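You operate a simulated robot arm through the tools that you are given. There is no shell and no other tool. Be economical: measure what you need, move in short steps, check, and stop when the job is done.

The job below is to be done with a simulated robot arm. You get a single attempt, and the scene is never put back.

JOB
Pour tea into the orange cup and stand it on the beige mat.
Fine: one press of POUR, spill nothing, swing the spout back, leave the tea maker on as it is set.

Only the result counts: the job must be done as asked and must still hold three seconds after the hand-in. Knocking over, shifting, dropping, spilling or breaking anything else fails it.

ROBOT AND FRAMES
A 6-joint arm with a two-finger parallel gripper, fixed in place. Base frame: the origin is at the foot of the arm, x ahead of it, y to its left, z up; the work surface is at about z = 92. Units: cm, degrees, N and s.
With the tool pointing down near the work surface it reaches from about 24 to 66 cm from the base axis. Its first joint turns from -66.0 to 66.0 degrees. Payload 2.9 kg.
The tool frame sits at the grasp point between the pads (the TCP): z along the fingers, y along the line on which they close. The tips reach 3 cm beyond it. Largest opening 11 cm; finger width 2, thickness 1; the body of the gripper, 4.8 by 11.2 cm, starts 5.5 cm behind the TCP.
Orientation is that of the tool frame in the base frame, as [roll, pitch, yaw] about the fixed x, y, z axes, in that order (R = Rz(yaw) Ry(pitch) Rx(roll)). With the fingers straight down and closing along the base's y, the tool's x points along the base's -x, its y along +y and its z along -z.

CONTROLS
- The arm moves only by the tool step_arm. Its argument "deltas" is a list of rows, each a list of 7 numbers: the shift along the tool's x, y, z in mm, then the turn, a rotation vector about the tool's x, y, z in degrees, then the opening, from 0 (shut) to 1 (fully open). In form: [[x, y, z, wx, wy, wz, grip], ...]. A call has 1 to 12 rows; each row shifts and turns the commanded pose from where the row before left it, along the tool's axes as they then stand. A row lasts 0.2 s, in which the tool goes at most 5 cm and 8.6 degrees; a call with a longer step from one row to the next is refused whole, and so is a gripper value outside its range. Where a pose cannot be reached the arm comes as near as it can. A force on the tool above 50 N (or 10 N above the force at the start of the call, whichever is more), or a blocked arm, ends the call early, and 0.2 s more pass. Each finger travels about 10.8 cm/s and halts on what it meets, pressing with about 40 N; the grip force reading is that of the motor and also rises with nothing between the fingers. The clock runs only during rows and for 0.2 s after the last one: add rows that do not move to give the fingers time. It gives the time, the measured TCP pose, the force on the tool (base axes), the opening and the grip force at its end, in the units of the frame above (readings bear some noise), and new pictures: "pictures" is both (left out), scene, wrist or none.
- Cameras (640 x 400 px; columns grow to the right, rows downward): "scene" is fixed at [8.46, 43.51, 140.34]; the picture's right is [-0.71, -0.71, 0.00], its down [-0.27, 0.26, -0.93] and it looks along [0.66, -0.65, -0.38] (base axes); focal length 328 px, centre (320, 200). "wrist" rides on the gripper at [-3.6, 0, -5.7] in the tool frame; the picture's right is [0.00, -1.00, 0.00], its down [0.97, 0.00, -0.24] and it looks along [0.24, 0.00, 0.97] (tool axes); focal length 218 px, centre (320, 200). There is no depth. A picture from a camera that has moved, and an enlarged one, comes with that camera's place and axes in the base frame and with its lens.
- zoom(camera, box): a new picture of the part [left, top, right, bottom] of that camera's present view, enlarged. The clock stands still meanwhile.
- job_done(): hands the job in; it is judged then, once.

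Work in short steps. Places have to be worked out from the pictures, the camera data and where the tool is seen: move nearer, look again, correct. Check each grasp and each placing, and mend what went wrong. You have 120 turns and 150 pictures in all, those below and enlarged ones among them. Open the gripper and draw the arm clear of the work before you hand the job in, unless the task says otherwise; then end with one line.

The tools are called after "Call:" by a JSON object that holds its "op" and its "data". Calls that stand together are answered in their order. step_arm: Moves the arm, as the interface text tells. Its arguments: {"type":"object","properties":{"deltas":{"type":"array","items":{"type":"array","items":{"type":"number"}}},"pictures":{"type":"string","enum":["both","scene","wrist","none"]}},"required":["deltas"]} The other tools are called the same way: zoom (camera, box) takes an enlarged picture of a part of a camera's view; job_done () hands the job in.

At the start:

```text
t: 0.0
eef_pos: [38.81, 0.33, 128.89]
ee_rot: [180.0, 0.0, -179.9]
force: [0.4, 0.8, -0.4]
width: 10.98
gripper_force: 0.0
```

scene: 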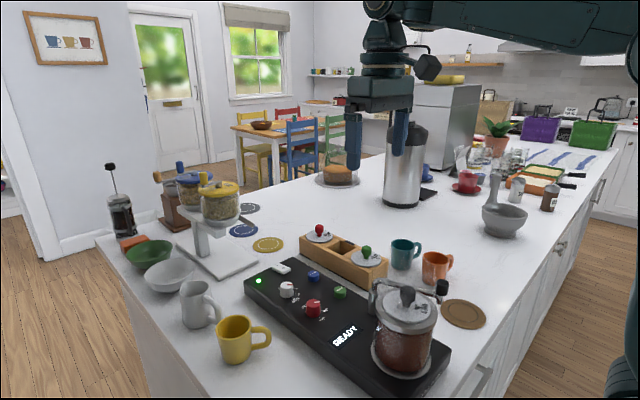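
wrist: 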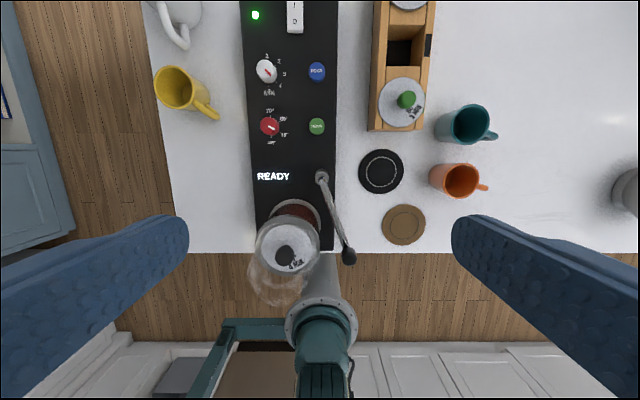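

I start by looking closely at the tea maker, the cups and the mats.

Call:
{"op": "zoom", "data": {"camera": "wrist", "box": [230, 0, 390, 100]}}

Call:
{"op": "zoom", "data": {"camera": "wrist", "box": [240, 100, 500, 270]}}

Call:
{"op": "zoom", "data": {"camera": "scene", "box": [240, 220, 500, 390]}}

```text
4.00 times, centred on (310, 50) of wrist
camera zoom: at [42.56, 0.28, 134.74], right [0.0, -1.0, 0.0], down [-0.97, 0.0, 0.24], along [-0.24, 0.0, -0.97], focal length 873 px, centre (360, 800)
```

zoom: 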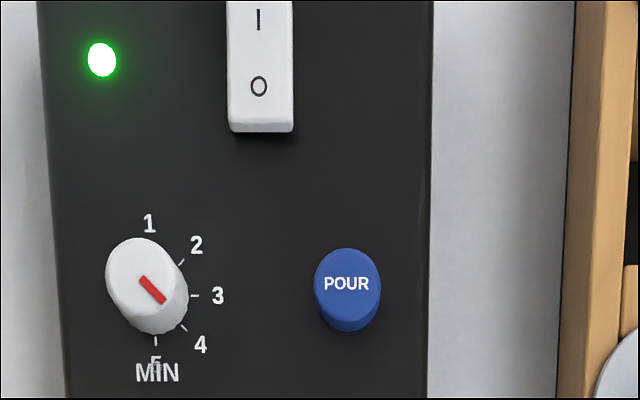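

```text
2.35 times, centred on (370, 185) of wrist
camera zoom: at [42.56, 0.28, 134.74], right [0.0, -1.0, 0.0], down [-0.97, 0.0, 0.24], along [-0.24, 0.0, -0.97], focal length 514 px, centre (202, 235)
```

zoom: 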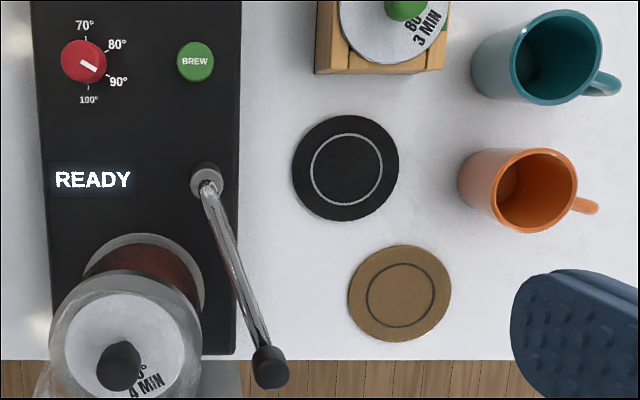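

```text
2.35 times, centred on (370, 305) of scene
camera zoom: at [8.46, 43.51, 140.34], right [-0.71, -0.71, 0.0], down [-0.27, 0.26, -0.93], along [0.66, -0.65, -0.38], focal length 772 px, centre (202, -47)
```

zoom: 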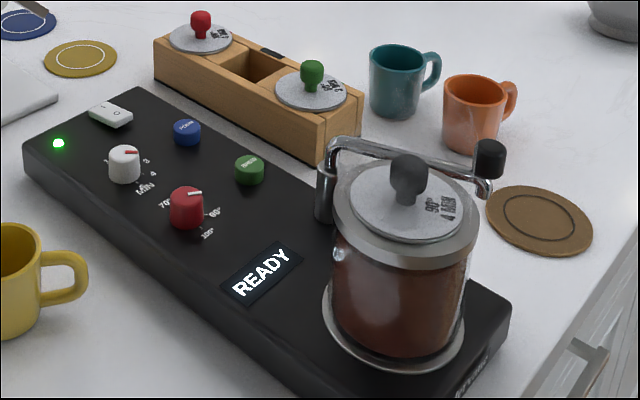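

The tan disc near (27,-17) is probably the beige mat, and the black disc near (38,-12) looks like the pour spot under the swung spout. I'll check the other discs and the spout end.

Call:
{"op": "zoom", "data": {"camera": "scene", "box": [370, 230, 500, 330]}}

Call:
{"op": "zoom", "data": {"camera": "scene", "box": [100, 150, 300, 290]}}

Call:
{"op": "step_arm", "data": {"deltas": [[0, -40, 0, 0, 0, 0, 1], [0, -40, 0, 0, 0, 0, 1], [0, -40, 0, 0, 0, 0, 1], [0, -40, 0, 0, 0, 0, 1], [0, -40, 0, 0, 0, 0, 1], [0, 0, 0, 0, 0, 0, 1]]}}

```text
4.00 times, centred on (435, 280) of scene
camera zoom: at [8.46, 43.51, 140.34], right [-0.71, -0.71, 0.0], down [-0.27, 0.26, -0.93], along [0.66, -0.65, -0.38], focal length 1313 px, centre (-140, -120)
```

zoom: 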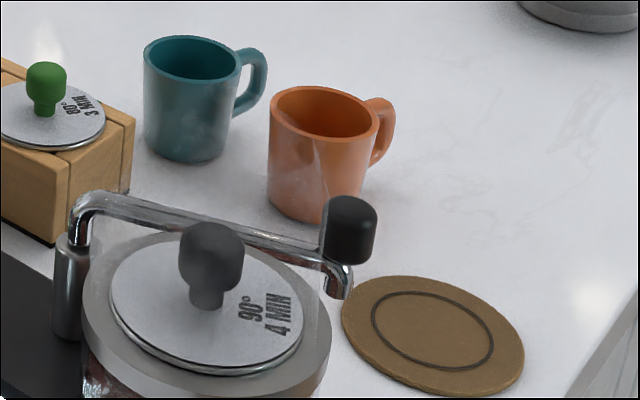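

```text
2.86 times, centred on (200, 220) of scene
camera zoom: at [8.46, 43.51, 140.34], right [-0.71, -0.71, 0.0], down [-0.27, 0.26, -0.93], along [0.66, -0.65, -0.38], focal length 938 px, centre (663, 143)
```

zoom: 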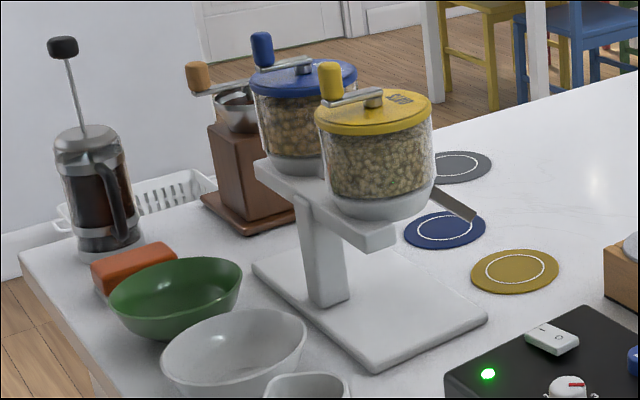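

```text
t: 1.4
eef_pos: [38.87, -19.87, 128.99]
ee_rot: [180.0, 0.0, -179.9]
force: [-0.6, 0.7, 0.9]
width: 11.01
gripper_force: 0.1
camera wrist: at [42.63, -19.82, 134.74], right [0.0, -1.0, 0.0], down [-0.97, 0.0, 0.24], along [-0.24, 0.0, -0.97], focal length 218 px, centre (320, 200)
```

scene: 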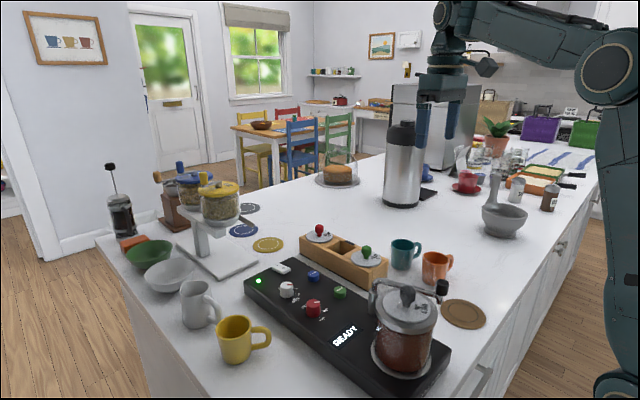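
wrist: 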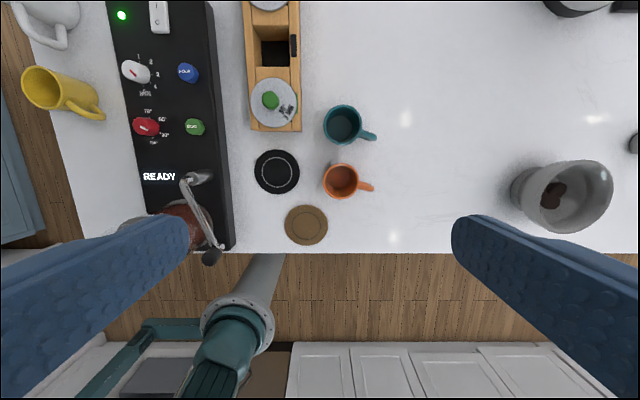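

Both views agree: orange cup at about (37.0,-23.3), rim z≈99, handle to -y; spout post (38,0), knob about (27,-4,106); black pour disc (38,-11.5); tan mat (26.7,-16.9). I turn the gripper to close along x, over the cup.

Call:
{"op": "step_arm", "data": {"deltas": [[18.7, -34, 0, 0, 0, 0, 1], [0, 0, 0, 0, 0, 8.18, 1], [0, 0, 0, 0, 0, 8.18, 1], [0, 0, 0, 0, 0, 8.18, 1], [0, 0, 0, 0, 0, 8.18, 1], [0, 0, 0, 0, 0, 8.18, 1], [0, 0, 0, 0, 0, 8.18, 1], [0, 0, 0, 0, 0, 8.18, 1], [0, 0, 0, 0, 0, 8.18, 1], [0, 0, 0, 0, 0, 8.18, 1], [0, 0, 0, 0, 0, 8.18, 1], [0, 0, 0, 0, 0, 8.18, 1]]}}

```text
t: 4.0
eef_pos: [36.87, -23.13, 128.93]
ee_rot: [-180.0, 0.0, 89.9]
force: [0.6, -0.6, -0.8]
width: 10.99
gripper_force: 0.1
camera wrist: at [37.1, -26.7, 134.72], right [-1.0, 0.0, 0.0], down [0.0, 0.97, 0.24], along [0.0, 0.24, -0.97], focal length 218 px, centre (320, 200)
```

scene: 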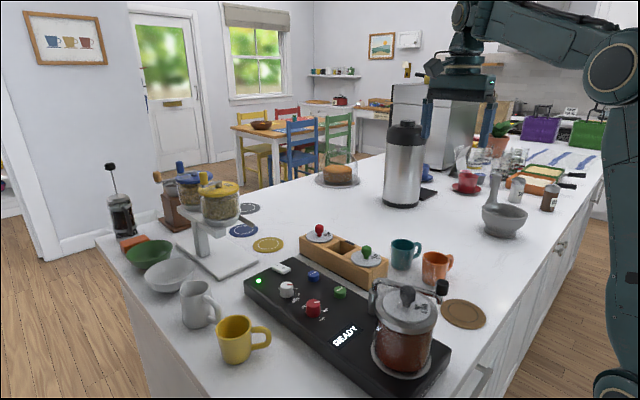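
wrist: 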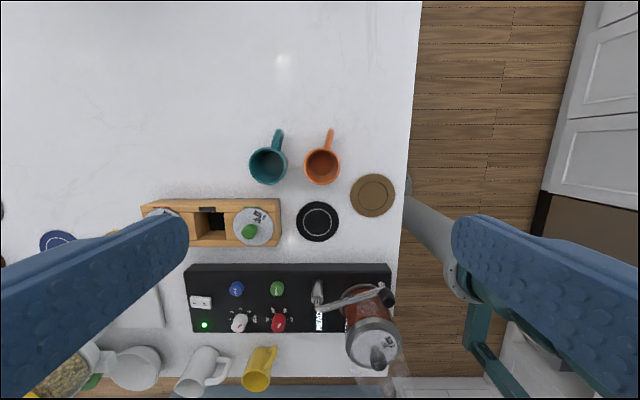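

Cup confirmed at about (36.8,-23.5). I narrow the opening to 7.4 cm (the teal cup is near) and go down partway.

Call:
{"op": "step_arm", "data": {"deltas": [[-3, 0, 45, 0, 0, 0, 0.67], [0, 0, 45, 0, 0, 0, 0.67], [0, 0, 45, 0, 0, 0, 0.67], [0, 0, 45, 0, 0, 0, 0.67], [0, 0, 40, 0, 0, 0, 0.67], [0, 0, 0, 0, 0, 0, 0.67]]}}

```text
t: 5.4
eef_pos: [36.98, -23.47, 106.92]
ee_rot: [179.9, 0.1, 90.0]
force: [0.3, 0.0, 0.1]
width: 7.37
gripper_force: 0.0
camera wrist: at [37.07, -27.07, 112.71], right [-1.0, 0.0, 0.0], down [0.0, 0.97, 0.24], along [0.0, 0.24, -0.97], focal length 218 px, centre (320, 200)
```

scene: 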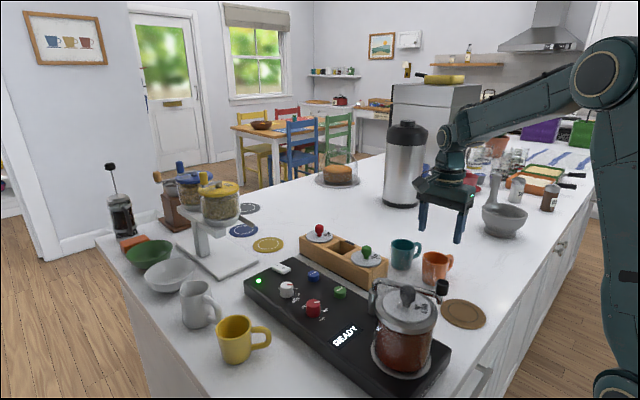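
wrist: 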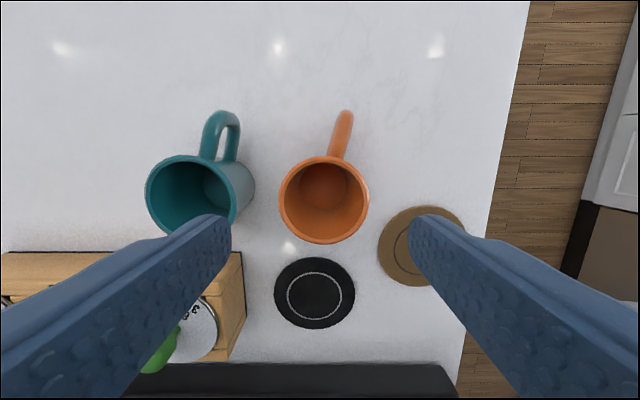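

Cup is centred within 2 mm. I go down to z≈96.8 around it.

Call:
{"op": "step_arm", "data": {"deltas": [[-2, -2, 30, 0, 0, 0, 0.67], [0, 0, 40, 0, 0, 0, 0.67], [0, 0, 31, 0, 0, 0, 0.67], [0, 0, 0, 0, 0, 0, 0.67]]}}

```text
t: 6.4
eef_pos: [36.77, -23.7, 96.8]
ee_rot: [180.0, 0.0, 90.0]
force: [0.3, 0.5, 0.0]
width: 7.36
gripper_force: 0.1
camera wrist: at [36.98, -27.21, 102.56], right [-1.0, 0.0, 0.0], down [0.0, 0.97, 0.24], along [0.0, 0.24, -0.97], focal length 218 px, centre (320, 200)
```

scene: 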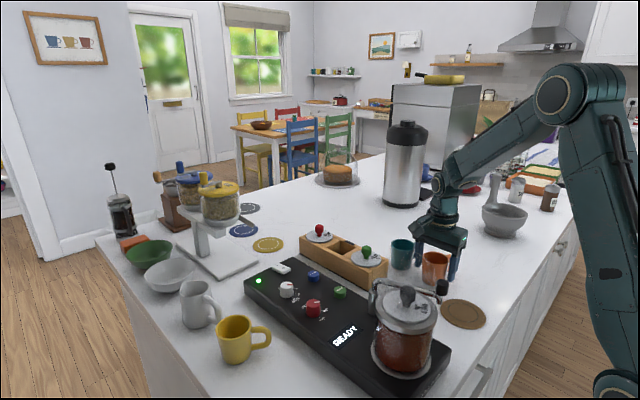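
wrist: 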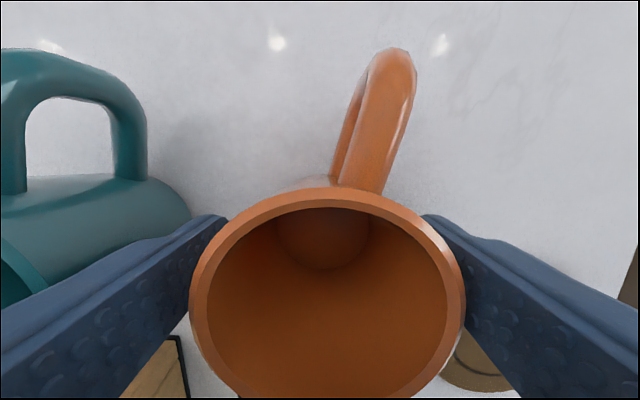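

The cup sits between the pads, well centred. I close on it.

Call:
{"op": "step_arm", "data": {"deltas": [[0, 0, 0, 0, 0, 0, 0.55], [0, 0, 0, 0, 0, 0, 0.5], [0, 0, 0, 0, 0, 0, 0.45], [0, 0, 0, 0, 0, 0, 0.45]], "pictures": "none"}}

Call:
{"op": "step_arm", "data": {"deltas": [[0, 0, -20, 0, 0, 0, 0.45], [0, 0, -20, 0, 0, 0, 0.45], [0, 0, 0, 0, 0, 0, 0.45]]}}

```text
t: 7.4
eef_pos: [36.76, -23.59, 96.92]
ee_rot: [179.9, 0.0, 90.1]
force: [1.0, -0.3, 0.3]
width: 6.0
gripper_force: 40.1
```

```text
t: 8.2
eef_pos: [36.75, -23.54, 100.84]
ee_rot: [-180.0, 0.1, 90.1]
force: [0.0, -0.1, -1.0]
width: 6.01
gripper_force: 39.5
camera wrist: at [36.94, -27.2, 106.62], right [-1.0, 0.0, 0.0], down [0.0, 0.97, 0.24], along [0.0, 0.24, -0.97], focal length 218 px, centre (320, 200)
```

scene: 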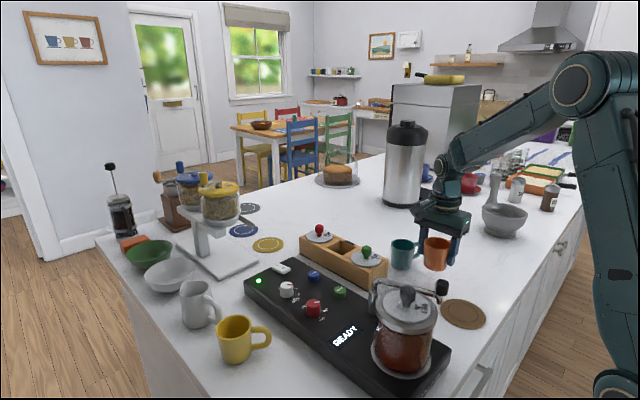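
wrist: 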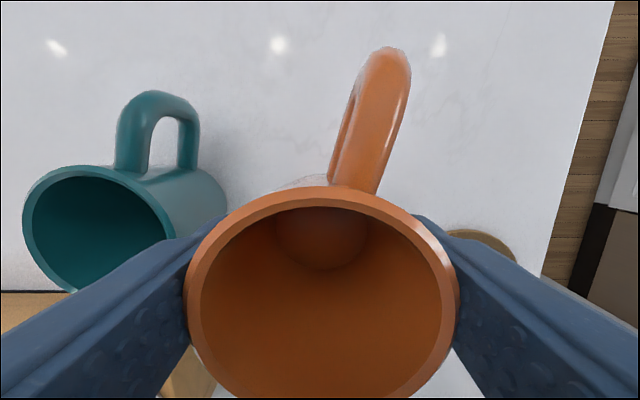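

Cup held (6.0 cm). I carry it to the black disc at (37.7,-11.6) and stop just above it.

Call:
{"op": "step_arm", "data": {"deltas": [[40, 3, 0, 0, 0, 0, 0.45], [40, 3, 0, 0, 0, 0, 0.45], [39, 3.5, 0, 0, 0, 0, 0.45], [0, 0, 0, 0, 0, 0, 0.45], [0, 0, 20, 0, 0, 0, 0.45], [0, 0, 0, 0, 0, 0, 0.45]]}}

Call:
{"op": "zoom", "data": {"camera": "scene", "box": [330, 210, 510, 330]}}

```text
t: 9.6
eef_pos: [37.69, -11.72, 99.07]
ee_rot: [179.9, -0.1, 90.0]
force: [-0.5, 0.5, -1.5]
width: 5.99
gripper_force: 40.2
camera wrist: at [37.85, -15.4, 104.72], right [-1.0, 0.0, 0.0], down [0.0, 0.97, 0.24], along [0.0, 0.24, -0.97], focal length 218 px, centre (320, 200)
```

scene: 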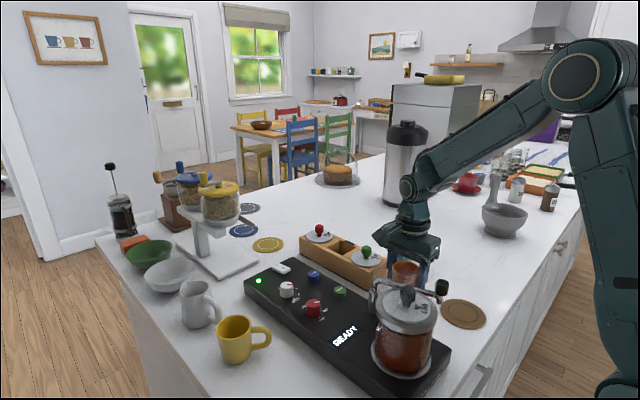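
wrist: 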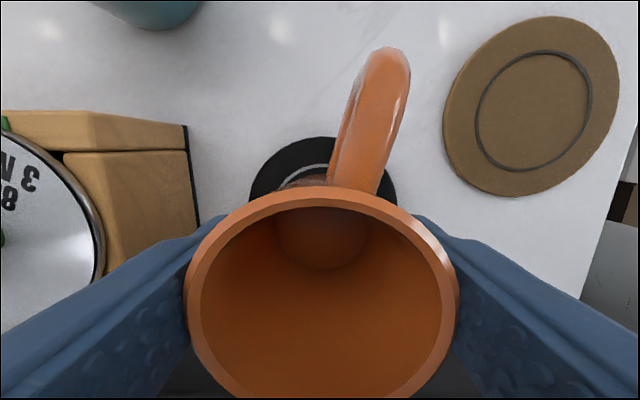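

```text
3.33 times, centred on (420, 270) of scene
camera zoom: at [8.46, 43.51, 140.34], right [-0.71, -0.71, 0.0], down [-0.27, 0.26, -0.93], along [0.66, -0.65, -0.38], focal length 1094 px, centre (-13, -33)
```

zoom: 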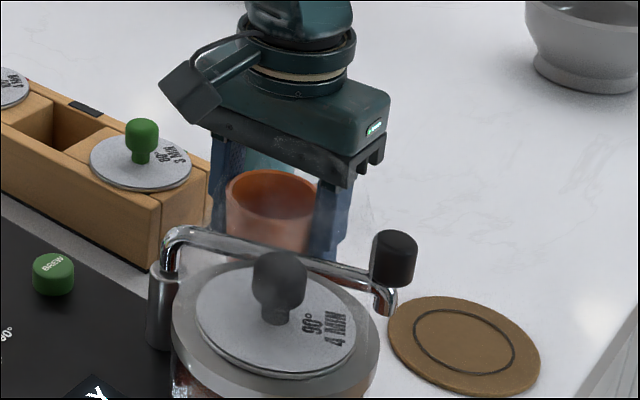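

Cup is above the disc and centred. I lower in small steps until contact.

Call:
{"op": "step_arm", "data": {"deltas": [[0, 0, 12, 0, 0, 0, 0.45], [0, 0, 4, 0, 0, 0, 0.45], [0, 0, 0, 0, 0, 0, 0.45]], "pictures": "wrist"}}

```text
t: 10.4
eef_pos: [37.62, -11.71, 97.44]
ee_rot: [-179.9, 0.0, 89.9]
force: [0.2, 0.1, -1.8]
width: 6.0
gripper_force: 40.1
camera wrist: at [37.85, -15.32, 103.08], right [-1.0, 0.0, 0.0], down [0.0, 0.97, 0.24], along [0.0, 0.24, -0.97], focal length 218 px, centre (320, 200)
```

wrist: 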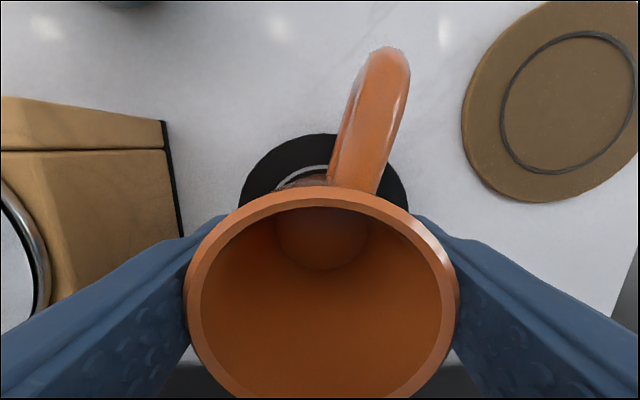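

No contact yet (only the cup's weight shows). I go on in 1 mm steps.

Call:
{"op": "step_arm", "data": {"deltas": [[0, 0, 1.5, 0, 0, 0, 0.45], [0, 0, 0, 0, 0, 0, 0.45]], "pictures": "none"}}

Call:
{"op": "step_arm", "data": {"deltas": [[0, 0, 1.5, 0, 0, 0, 0.45], [0, 0, 0, 0, 0, 0, 0.45]], "pictures": "none"}}

```text
t: 11.0
eef_pos: [37.68, -11.76, 97.4]
ee_rot: [179.8, 0.0, 90.0]
force: [-10.0, 2.5, 24.7]
width: 6.0
gripper_force: 40.2
```

```text
t: 11.6
eef_pos: [37.64, -11.77, 97.07]
ee_rot: [179.8, 0.1, 90.1]
force: [-12.2, 0.7, 33.6]
width: 6.0
gripper_force: 40.3
```

Contact is made. I ease up 2 mm to relieve the load, then open gently to 7.4 cm and rise.

Call:
{"op": "step_arm", "data": {"deltas": [[0, 0, -2, 0, 0, 0, 0.45], [0, 0, 0, 0, 0, 0, 0.45]], "pictures": "none"}}

Call:
{"op": "step_arm", "data": {"deltas": [[0, 0, 0, 0, 0, 0, 0.58], [0, 0, 0, 0, 0, 0, 0.67], [0, 0, 0, 0, 0, 0, 0.67], [0, 0, -40, 0, 0, 0, 0.67], [0, 0, -40, 0, 0, 0, 0.67], [0, 0, -45, 0, 0, 0, 0.67], [0, 0, -45, 0, 0, 0, 0.67], [0, 0, 0, 0, 0, 0, 0.67]]}}

Call:
{"op": "zoom", "data": {"camera": "scene", "box": [330, 210, 510, 330]}}

```text
t: 12.2
eef_pos: [37.66, -11.64, 97.07]
ee_rot: [-179.9, -0.1, 90.1]
force: [0.9, -0.3, -1.4]
width: 6.0
gripper_force: 39.9
```

```text
t: 14.0
eef_pos: [37.68, -11.53, 114.21]
ee_rot: [179.9, 0.1, 90.0]
force: [-0.1, -0.1, 0.4]
width: 7.37
gripper_force: 0.0
camera wrist: at [37.85, -15.32, 119.93], right [-1.0, 0.0, 0.0], down [0.0, 0.97, 0.24], along [0.0, 0.24, -0.97], focal length 218 px, centre (320, 200)
```

scene: 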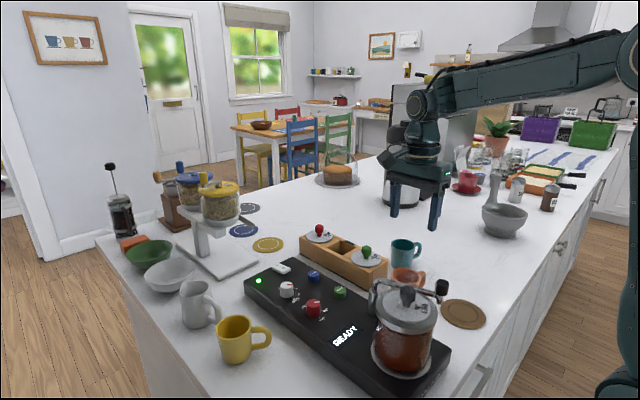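
wrist: 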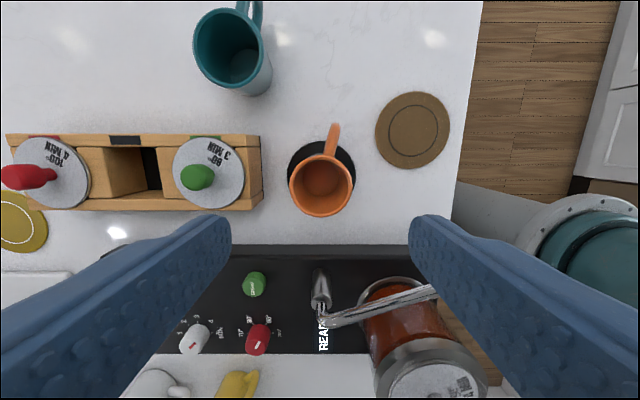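

```text
3.33 times, centred on (420, 270) of scene
camera zoom: at [8.45, 43.51, 140.34], right [-0.71, -0.71, 0.0], down [-0.27, 0.26, -0.93], along [0.66, -0.65, -0.38], focal length 1094 px, centre (-13, -33)
```

zoom: 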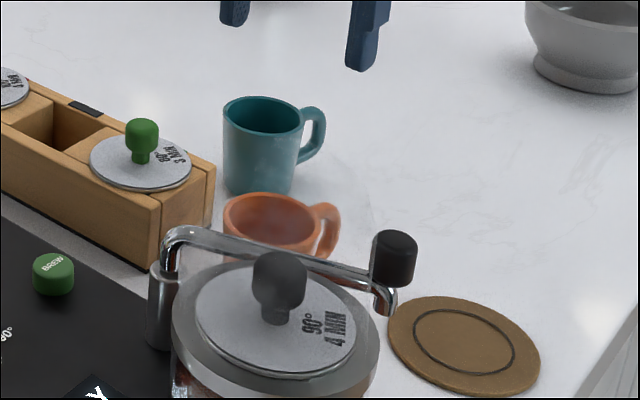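

The cup stands on the black disc at about (37.7,-11.5). Spout pivot (38,0); knob about (26.7,-3.95, z 104–106) directly above the outlet (z≈101.7), radius ≈12, so swung due -y it comes over the cup. I rise, turn back, and set an opening for the knob.

Call:
{"op": "step_arm", "data": {"deltas": [[0, 0, -50, 0, 0, 0, 0.5], [0, 0, 0, 0, 0, -8.18, 0.35], [0, 0, 0, 0, 0, -8.18, 0.35], [0, 0, 0, 0, 0, -8.18, 0.35], [0, 0, 0, 0, 0, -8.18, 0.35], [0, 0, 0, 0, 0, -8.18, 0.35], [0, 0, 0, 0, 0, -8.18, 0.35], [0, 0, 0, 0, 0, -8.18, 0.35], [0, 0, 0, 0, 0, -8.18, 0.35], [0, 0, 0, 0, 0, -8.18, 0.35], [0, 0, 0, 0, 0, -8.18, 0.35], [0, 0, 0, 0, 0, -8.18, 0.35]], "pictures": "none"}}

Call:
{"op": "step_arm", "data": {"deltas": [[35, 26, 0, 0, 0, 0, 0.35], [35, 26, 0, 0, 0, 0, 0.35], [39, 24, 0, 0, 0, 0, 0.35], [0, 0, 0, 0, 0, 0, 0.35]]}}

```text
t: 16.6
eef_pos: [37.7, -11.72, 119.15]
ee_rot: [180.0, 0.0, -179.7]
force: [-0.6, 0.5, 0.3]
width: 3.88
gripper_force: 0.1
```

```text
t: 17.6
eef_pos: [26.76, -4.04, 119.14]
ee_rot: [-180.0, 0.0, -179.9]
force: [-0.5, -0.3, 0.0]
width: 3.85
gripper_force: 0.1
camera wrist: at [30.5, -4.06, 124.94], right [0.0, -1.0, 0.0], down [-0.97, 0.0, 0.24], along [-0.24, 0.0, -0.97], focal length 218 px, centre (320, 200)
```

scene: 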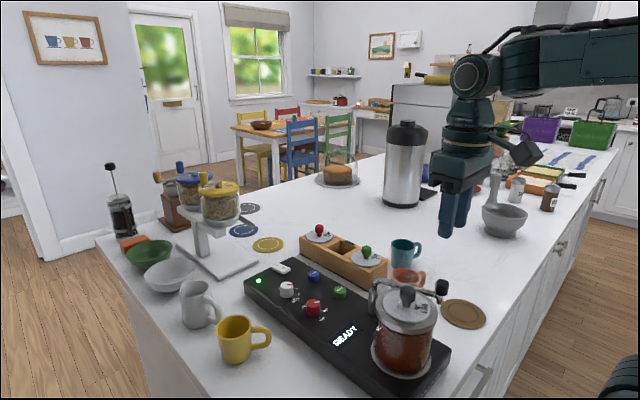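
wrist: 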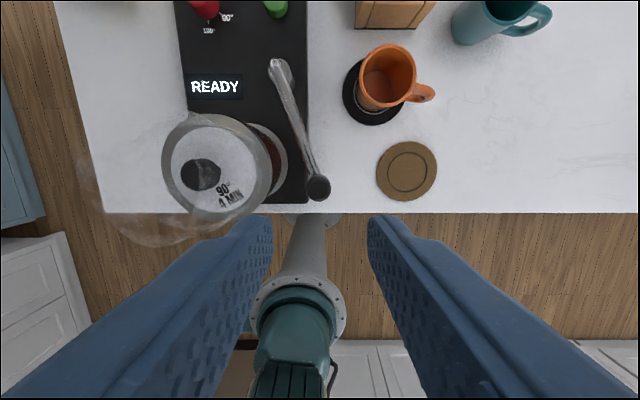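

Knob confirmed at (27.0,-3.9), between my open fingers. I go down around it to z≈107.

Call:
{"op": "step_arm", "data": {"deltas": [[-2, 1, 40, 0, 0, 0, 0.35], [0, 0, 40, 0, 0, 0, 0.35], [0, 0, 0, 0, 0, 0, 0.35]]}}

Call:
{"op": "zoom", "data": {"camera": "scene", "box": [360, 210, 510, 310]}}

```text
t: 18.4
eef_pos: [26.97, -4.03, 111.15]
ee_rot: [-180.0, 0.1, -179.9]
force: [-0.2, -1.2, 0.4]
width: 3.86
gripper_force: 0.1
camera wrist: at [30.8, -3.99, 116.89], right [0.0, -1.0, 0.0], down [-0.97, 0.0, 0.24], along [-0.24, 0.0, -0.97], focal length 218 px, centre (320, 200)
```

scene: 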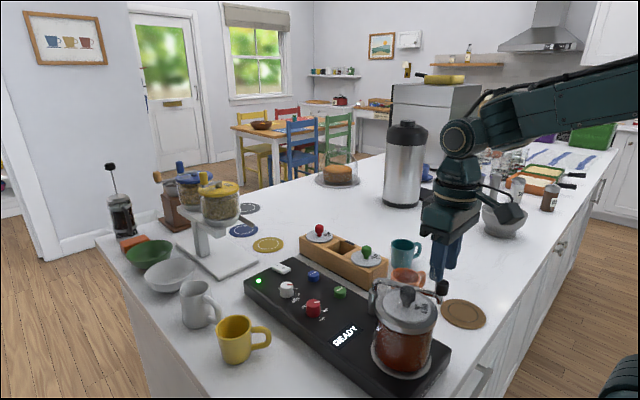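
wrist: 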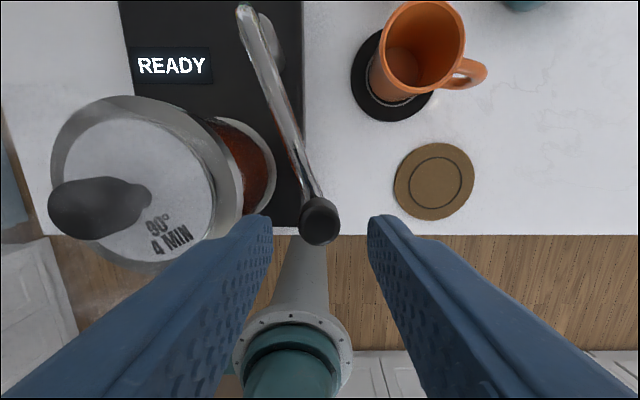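

```text
4.00 times, centred on (435, 260) of scene
camera zoom: at [8.46, 43.51, 140.34], right [-0.71, -0.71, 0.0], down [-0.27, 0.26, -0.93], along [0.66, -0.65, -0.38], focal length 1313 px, centre (-140, -40)
```

zoom: 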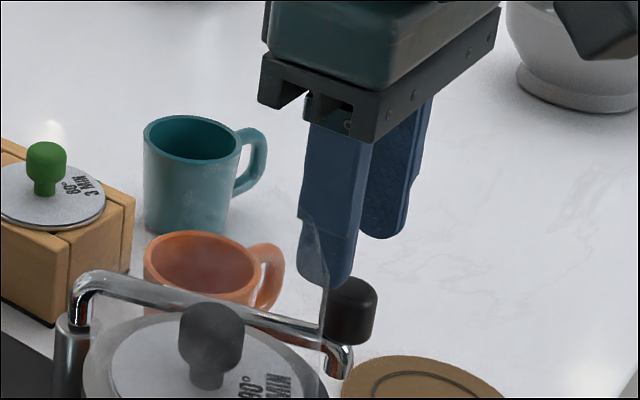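

Knob is centred between the fingers. Down 3.5 cm more, with small steps.

Call:
{"op": "step_arm", "data": {"deltas": [[0, 0, 15, 0, 0, 0, 0.35], [0, 0, 15, 0, 0, 0, 0.35], [0, 0, 9, 0, 0, 0, 0.35], [0, 0, 0, 0, 0, 0, 0.35]]}}

Call:
{"op": "zoom", "data": {"camera": "scene", "box": [360, 210, 510, 310]}}

```text
t: 19.4
eef_pos: [26.92, -4.04, 107.15]
ee_rot: [179.9, 0.1, -180.0]
force: [-0.5, 1.0, -1.0]
width: 3.86
gripper_force: 0.0
camera wrist: at [30.76, -4.03, 113.02], right [0.0, -1.0, 0.0], down [-0.97, 0.0, 0.24], along [-0.24, 0.0, -0.97], focal length 218 px, centre (320, 200)
```

scene: 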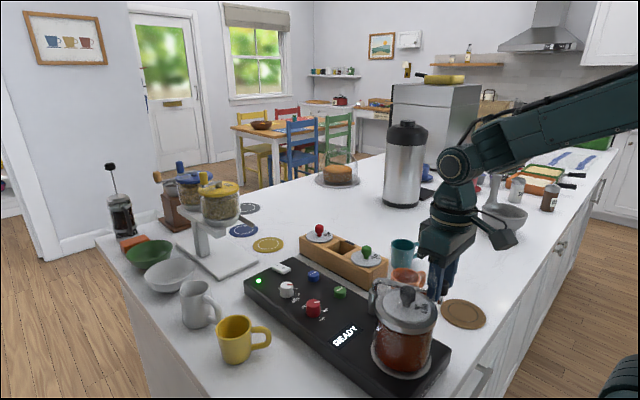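
wrist: 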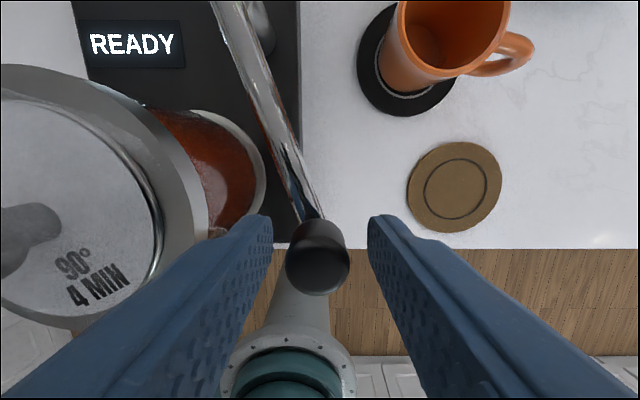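

```text
4.00 times, centred on (435, 260) of scene
camera zoom: at [8.46, 43.51, 140.34], right [-0.71, -0.71, 0.0], down [-0.27, 0.26, -0.93], along [0.66, -0.65, -0.38], focal length 1313 px, centre (-140, -40)
```

zoom: 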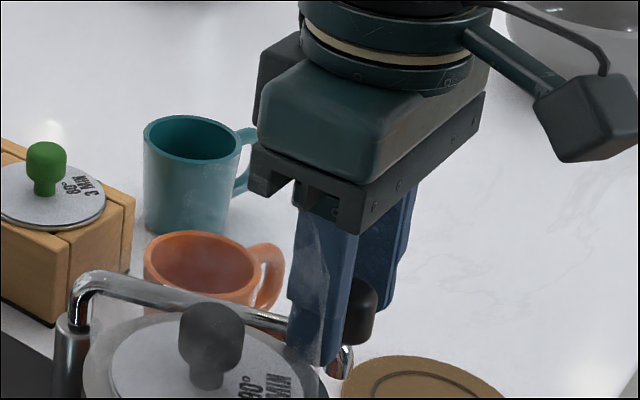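

Knob is between the pads. I cage it loosely (2.6 cm) and begin swinging the spout along its arc, first 24°.

Call:
{"op": "step_arm", "data": {"deltas": [[0, 0, 0, 0, 0, 0, 0.235], [0, 0, 0, 0, 0, 0, 0.235], [-6, -14.2, 0, 0, 0, -7.9, 0.235], [-6, -14.2, 0, 0, 0, -7.9, 0.235], [-6, -14.2, 0, 0, 0, -7.9, 0.235], [0, 0, 0, 0, 0, 0, 0.235]]}}

```text
t: 20.8
eef_pos: [29.31, -8.04, 107.25]
ee_rot: [180.0, 0.0, -156.2]
force: [0.1, -0.2, 0.0]
width: 2.59
gripper_force: 0.0
camera wrist: at [32.8, -6.56, 113.05], right [0.4, -0.92, 0.0], down [-0.89, -0.39, 0.24], along [-0.22, -0.1, -0.97], focal length 218 px, centre (320, 200)
```

scene: 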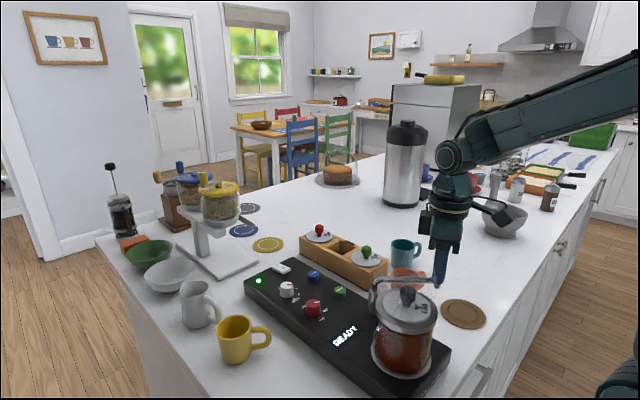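
wrist: 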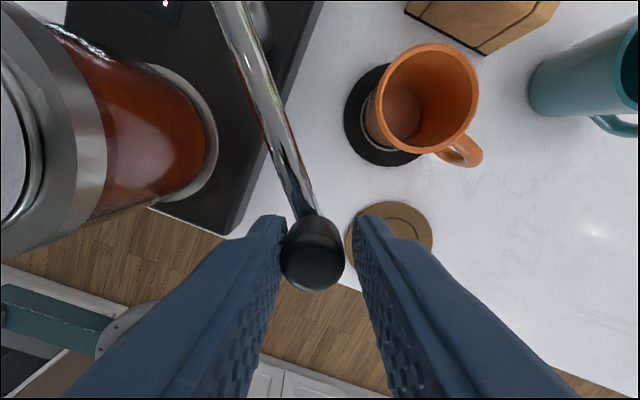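

The spout follows with almost no force. Four more rows.

Call:
{"op": "step_arm", "data": {"deltas": [[-6, -14.2, 0, 0, 0, -7.9, 0.235], [-6, -14.2, 0, 0, 0, -7.9, 0.235], [-6, -14.2, 0, 0, 0, -7.9, 0.235], [-6, -14.2, 0, 0, 0, -7.9, 0.235], [0, 0, 0, 0, 0, 0, 0.235]], "pictures": "wrist"}}

```text
t: 22.0
eef_pos: [34.59, -11.13, 107.32]
ee_rot: [179.9, 0.0, -124.6]
force: [1.1, 0.1, 0.3]
width: 2.59
gripper_force: 0.1
camera wrist: at [36.77, -8.2, 113.05], right [0.82, -0.57, 0.0], down [-0.55, -0.8, 0.24], along [-0.14, -0.2, -0.97], focal length 218 px, centre (320, 200)
```

wrist: 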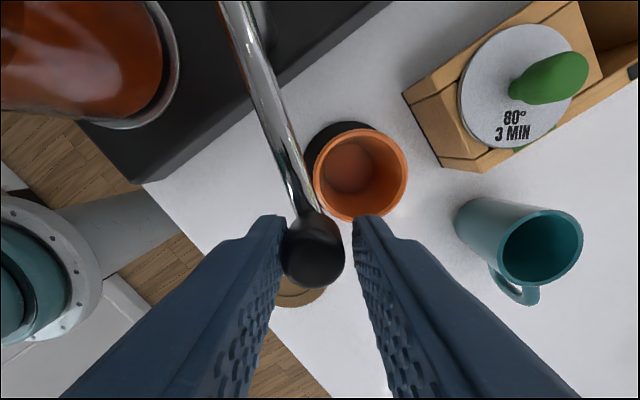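

Two more rows should bring the outlet over the cup centre.

Call:
{"op": "step_arm", "data": {"deltas": [[-6, -14.2, 0, 0, 0, -7.9, 0.235], [-6, -14.2, 0, 0, 0, -7.9, 0.235], [0, 0, 0, 0, 0, 0, 0.235]]}}

Call:
{"op": "zoom", "data": {"camera": "scene", "box": [360, 210, 510, 310]}}

```text
t: 22.8
eef_pos: [37.54, -11.56, 107.34]
ee_rot: [-180.0, 0.0, -108.7]
force: [-0.6, 0.0, 0.0]
width: 2.58
gripper_force: 0.0
camera wrist: at [38.95, -8.16, 113.07], right [0.95, -0.32, 0.0], down [-0.31, -0.92, 0.24], along [-0.08, -0.23, -0.97], focal length 218 px, centre (320, 200)
```

scene: 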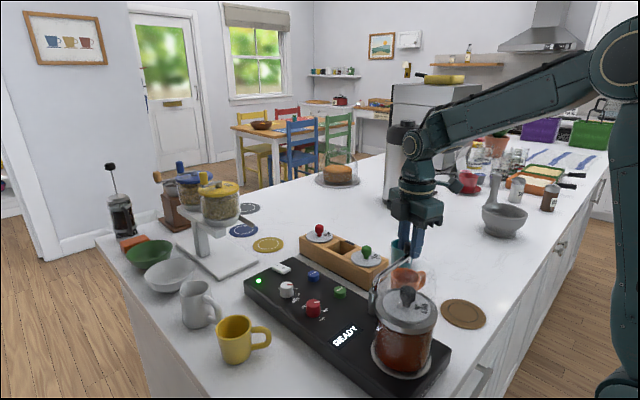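
wrist: 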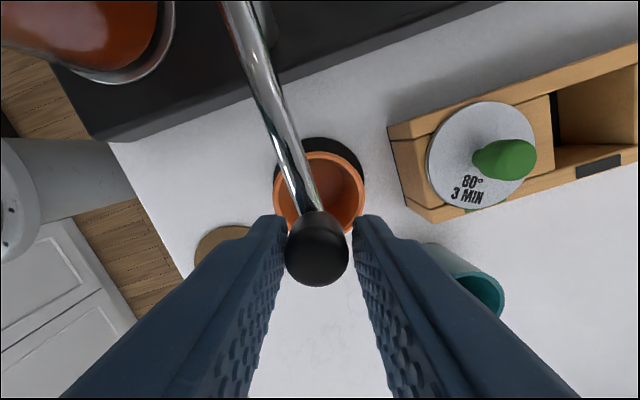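

```text
4.00 times, centred on (435, 260) of scene
camera zoom: at [8.46, 43.51, 140.34], right [-0.71, -0.71, 0.0], down [-0.27, 0.26, -0.93], along [0.66, -0.65, -0.38], focal length 1313 px, centre (-140, -40)
```

zoom: 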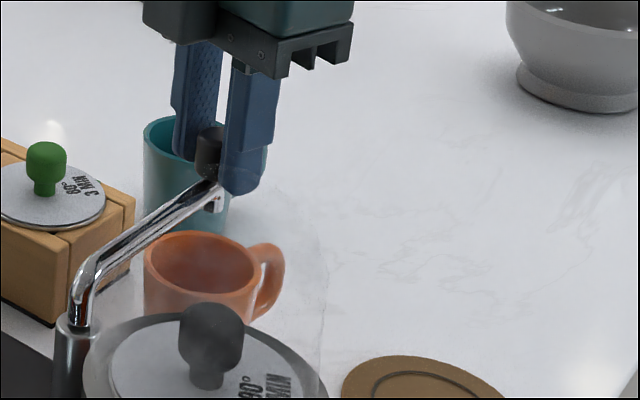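

By both cameras the outlet is about (37.6,-11.5,101.6) and the cup centre about (37.6,-11.2), so it's within 0.5 cm. I open slightly and lift straight off.

Call:
{"op": "step_arm", "data": {"deltas": [[0, 0, 0, 0, 0, 0, 0.34], [0, 0, 0, 0, 0, 0, 0.34], [0, 0, -40, 0, 0, 0, 0.34], [0, 0, -40, 0, 0, 0, 0.34], [0, 0, -40, 0, 0, 0, 0.34], [0, 0, 0, 0, 0, 0, 0.34]]}}

Call:
{"op": "zoom", "data": {"camera": "scene", "box": [360, 210, 510, 310]}}

```text
t: 24.2
eef_pos: [37.5, -11.7, 119.46]
ee_rot: [180.0, 0.0, -109.0]
force: [0.5, 0.5, -0.1]
width: 3.72
gripper_force: 0.1
camera wrist: at [38.89, -8.19, 125.15], right [0.95, -0.32, 0.0], down [-0.31, -0.92, 0.24], along [-0.08, -0.23, -0.97], focal length 218 px, centre (320, 200)
```

scene: 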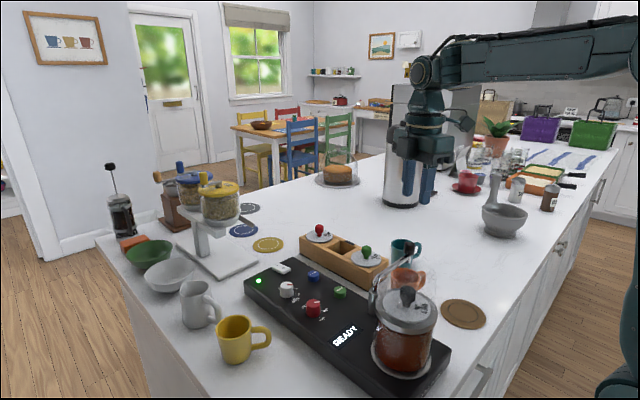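
wrist: 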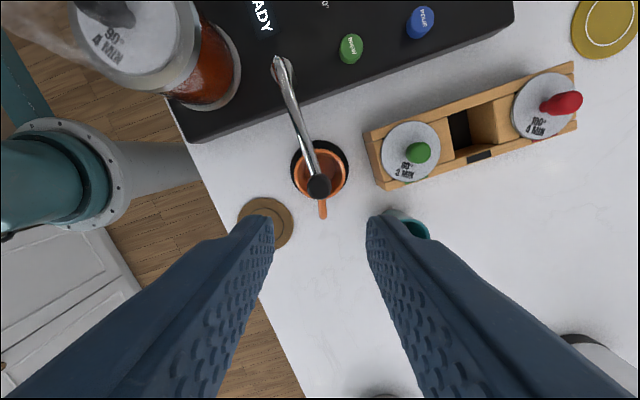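

```text
4.00 times, centred on (435, 260) of scene
camera zoom: at [8.45, 43.51, 140.34], right [-0.71, -0.71, 0.0], down [-0.27, 0.26, -0.93], along [0.66, -0.65, -0.38], focal length 1313 px, centre (-140, -40)
```

zoom: 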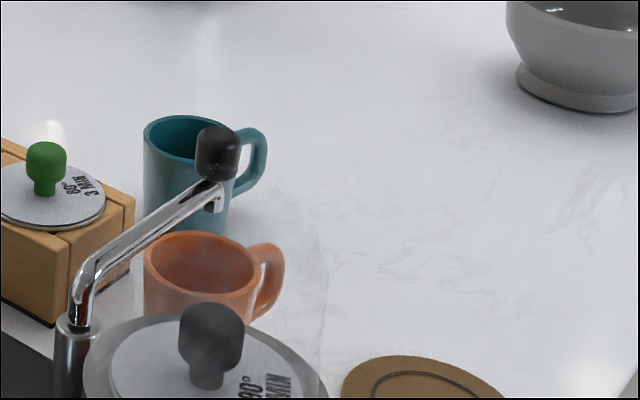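

Cup and outlet line up. Now I turn the hand back, shut it and move over POUR at about (53.6,0.75).

Call:
{"op": "step_arm", "data": {"deltas": [[0, 0, 0, 0, 0, 7.9, 0.2], [0, 0, 0, 0, 0, 7.9, 0], [0, 0, 0, 0, 0, 7.9, 0], [0, 0, 0, 0, 0, 7.9, 0], [0, 0, 0, 0, 0, 7.9, 0], [0, 0, 0, 0, 0, 7.9, 0], [0, 0, 0, 0, 0, 7.9, 0], [0, 0, 0, 0, 0, 7.9, 0], [0, 0, 0, 0, 0, 7.9, 0]], "pictures": "none"}}

Call:
{"op": "step_arm", "data": {"deltas": [[-40, 31, 0, 0, 0, 0, 0], [-40, 31, 0, 0, 0, 0, 0], [-40, 31, 0, 0, 0, 0, 0], [-41, 31, 0, 0, 0, 0, 0], [0, 0, 30, 0, 0, 0, 0], [0, 0, 30, 0, 0, 0, 0], [0, 0, 0, 0, 0, 0, 0]]}}

```text
t: 26.2
eef_pos: [37.51, -11.59, 119.27]
ee_rot: [-180.0, 0.0, 179.9]
force: [-1.0, 0.3, -0.2]
width: 0.0
gripper_force: 37.6
```

```text
refused: row 1 steps farther than a row can; nothing moved
```

The step was just over the limit, so I split it into smaller rows.

Call:
{"op": "step_arm", "data": {"deltas": [[-32, 25, 0, 0, 0, 0, 0], [-32, 25, 0, 0, 0, 0, 0], [-32, 25, 0, 0, 0, 0, 0], [-32, 25, 0, 0, 0, 0, 0], [-33, 24, 0, 0, 0, 0, 0], [0, 0, 30, 0, 0, 0, 0], [0, 0, 30, 0, 0, 0, 0], [0, 0, 0, 0, 0, 0, 0]]}}

```text
t: 28.0
eef_pos: [53.54, 0.62, 113.34]
ee_rot: [-179.9, 0.1, 179.9]
force: [-0.7, -1.5, -0.4]
width: 0.02
gripper_force: 37.6
camera wrist: at [57.39, 0.77, 119.03], right [0.0, -1.0, 0.0], down [-0.97, 0.0, 0.24], along [-0.24, 0.0, -0.97], focal length 218 px, centre (320, 200)
```

scene: 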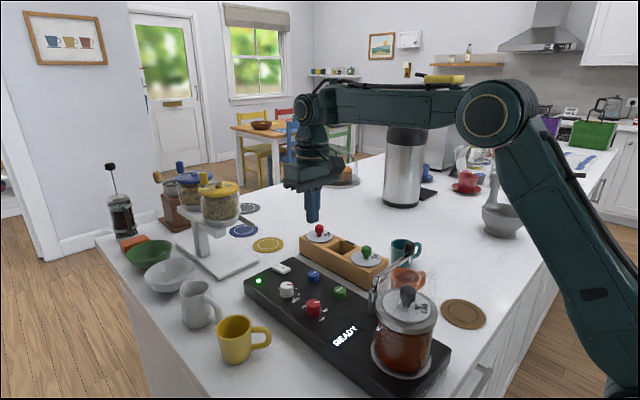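
wrist: 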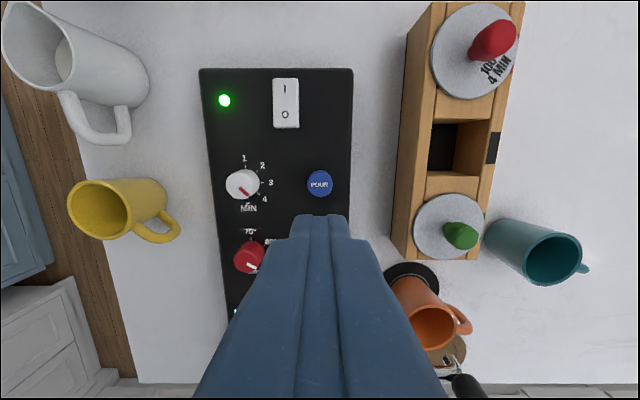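

POUR is at (53.8,0.87); I correct and go down to just above it.

Call:
{"op": "step_arm", "data": {"deltas": [[-3, 2, 40, 0, 0, 0, 0], [0, 0, 40, 0, 0, 0, 0], [0, 0, 28, 0, 0, 0, 0], [0, 0, 0, 0, 0, 0, 0]]}}

Call:
{"op": "zoom", "data": {"camera": "scene", "box": [250, 220, 410, 320]}}

```text
t: 29.0
eef_pos: [53.85, 1.0, 102.54]
ee_rot: [180.0, 0.1, -179.9]
force: [0.3, 0.0, -0.9]
width: 0.0
gripper_force: 37.8
camera wrist: at [57.61, 1.1, 108.28], right [0.0, -1.0, 0.0], down [-0.97, 0.0, 0.24], along [-0.24, 0.0, -0.97], focal length 218 px, centre (320, 200)
```

scene: 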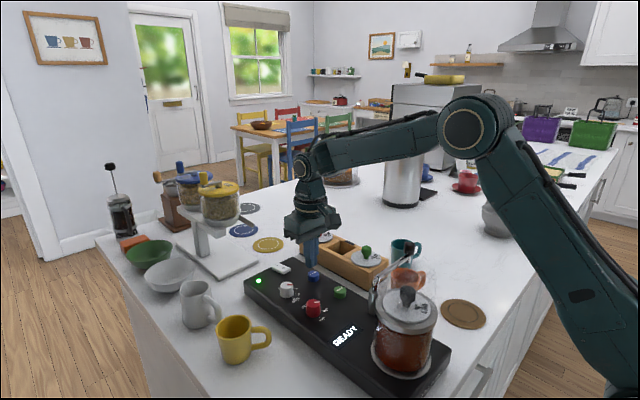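
wrist: 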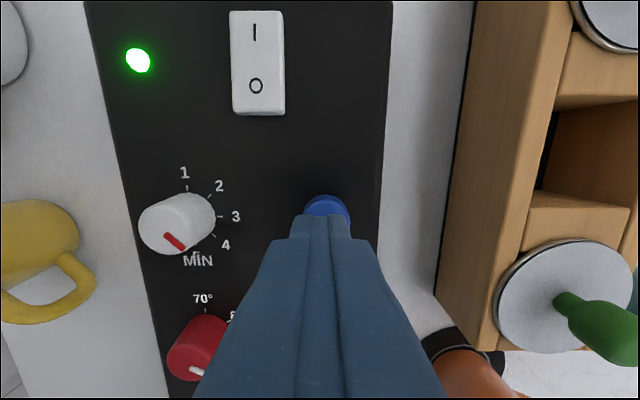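

```text
4.00 times, centred on (330, 270) of scene
camera zoom: at [8.46, 43.51, 140.34], right [-0.71, -0.71, 0.0], down [-0.27, 0.26, -0.93], along [0.66, -0.65, -0.38], focal length 1313 px, centre (280, -80)
```

zoom: 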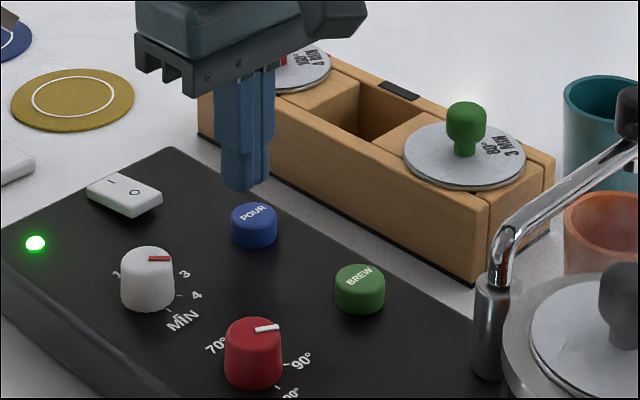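

Fingertips are over the button. I press down in 2 mm rows.

Call:
{"op": "step_arm", "data": {"deltas": [[-1.5, 0, 10, 0, 0, 0, 0], [0, 0, 5, 0, 0, 0, 0], [0, 0, 3, 0, 0, 0, 0], [0, 0, 2, 0, 0, 0, 0], [0, 0, 2, 0, 0, 0, 0]], "pictures": "scene"}}

Call:
{"op": "zoom", "data": {"camera": "scene", "box": [290, 210, 450, 350]}}

```text
t: 30.2
eef_pos: [54.26, 1.01, 100.35]
ee_rot: [179.9, 0.1, 180.0]
force: [0.0, 0.0, 0.7]
width: 0.02
gripper_force: 37.6
```

scene: 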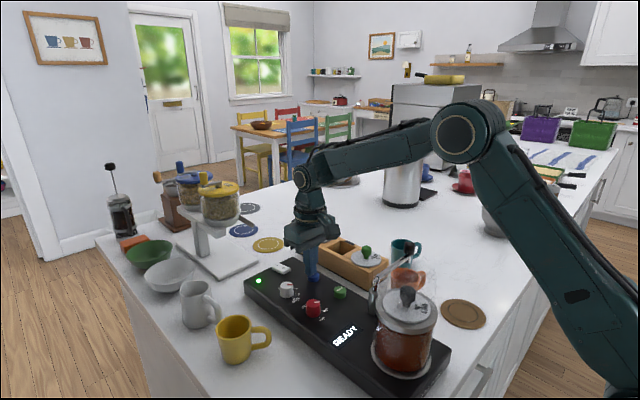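

```text
2.86 times, centred on (370, 280) of scene
camera zoom: at [8.45, 43.51, 140.34], right [-0.71, -0.71, 0.0], down [-0.27, 0.26, -0.93], along [0.66, -0.65, -0.38], focal length 938 px, centre (177, -29)
```

zoom: 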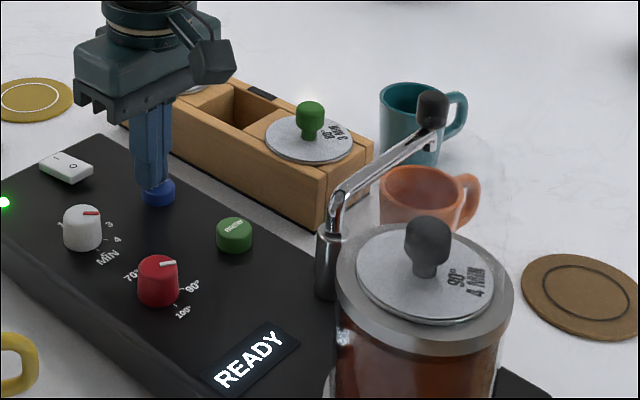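

Nearly touching, no force yet. Continue downward.

Call:
{"op": "step_arm", "data": {"deltas": [[2, 0, 2, 0, 0, 0, 0], [0, 0, 2, 0, 0, 0, 0], [0, 0, 0, 0, 0, 0, 0]], "pictures": "scene"}}

Call:
{"op": "zoom", "data": {"camera": "scene", "box": [290, 210, 450, 350]}}

```text
t: 31.0
eef_pos: [53.89, 1.01, 100.01]
ee_rot: [180.0, 0.2, 180.0]
force: [1.5, -0.1, 1.4]
width: 0.02
gripper_force: 37.9
```

scene: 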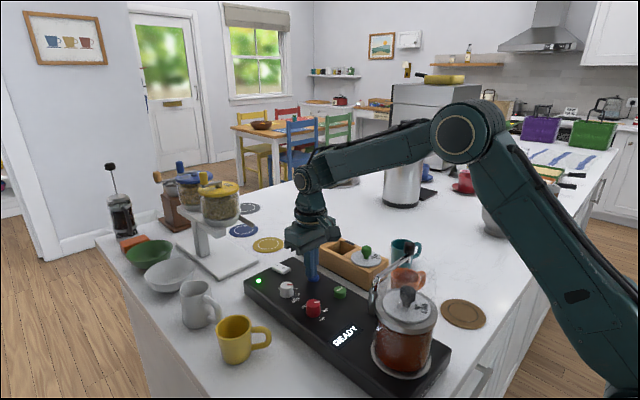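

```text
2.86 times, centred on (370, 280) of scene
camera zoom: at [8.46, 43.51, 140.34], right [-0.71, -0.71, 0.0], down [-0.27, 0.26, -0.93], along [0.66, -0.65, -0.38], focal length 938 px, centre (177, -29)
```

zoom: 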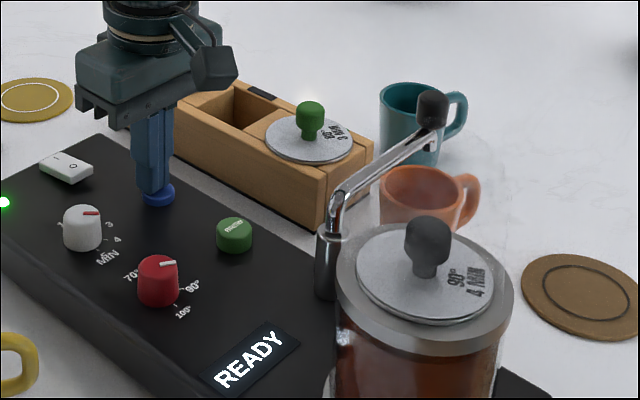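

Slight contact force, and the display still says READY. Press 2 mm more.

Call:
{"op": "step_arm", "data": {"deltas": [[0, 0, 2, 0, 0, 0, 0], [0, 0, 0, 0, 0, 0, 0]], "pictures": "none"}}

Call:
{"op": "zoom", "data": {"camera": "scene", "box": [290, 210, 450, 350]}}

```text
t: 31.6
eef_pos: [53.88, 1.2, 99.74]
ee_rot: [180.0, -0.1, -179.9]
force: [-0.1, -2.2, 2.9]
width: 0.0
gripper_force: 38.0
```

```text
2.86 times, centred on (370, 280) of scene
camera zoom: at [8.45, 43.51, 140.34], right [-0.71, -0.71, 0.0], down [-0.27, 0.26, -0.93], along [0.66, -0.65, -0.38], focal length 938 px, centre (177, -29)
```

zoom: 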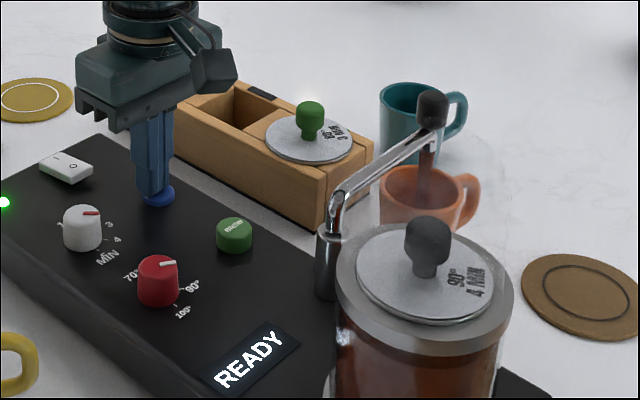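

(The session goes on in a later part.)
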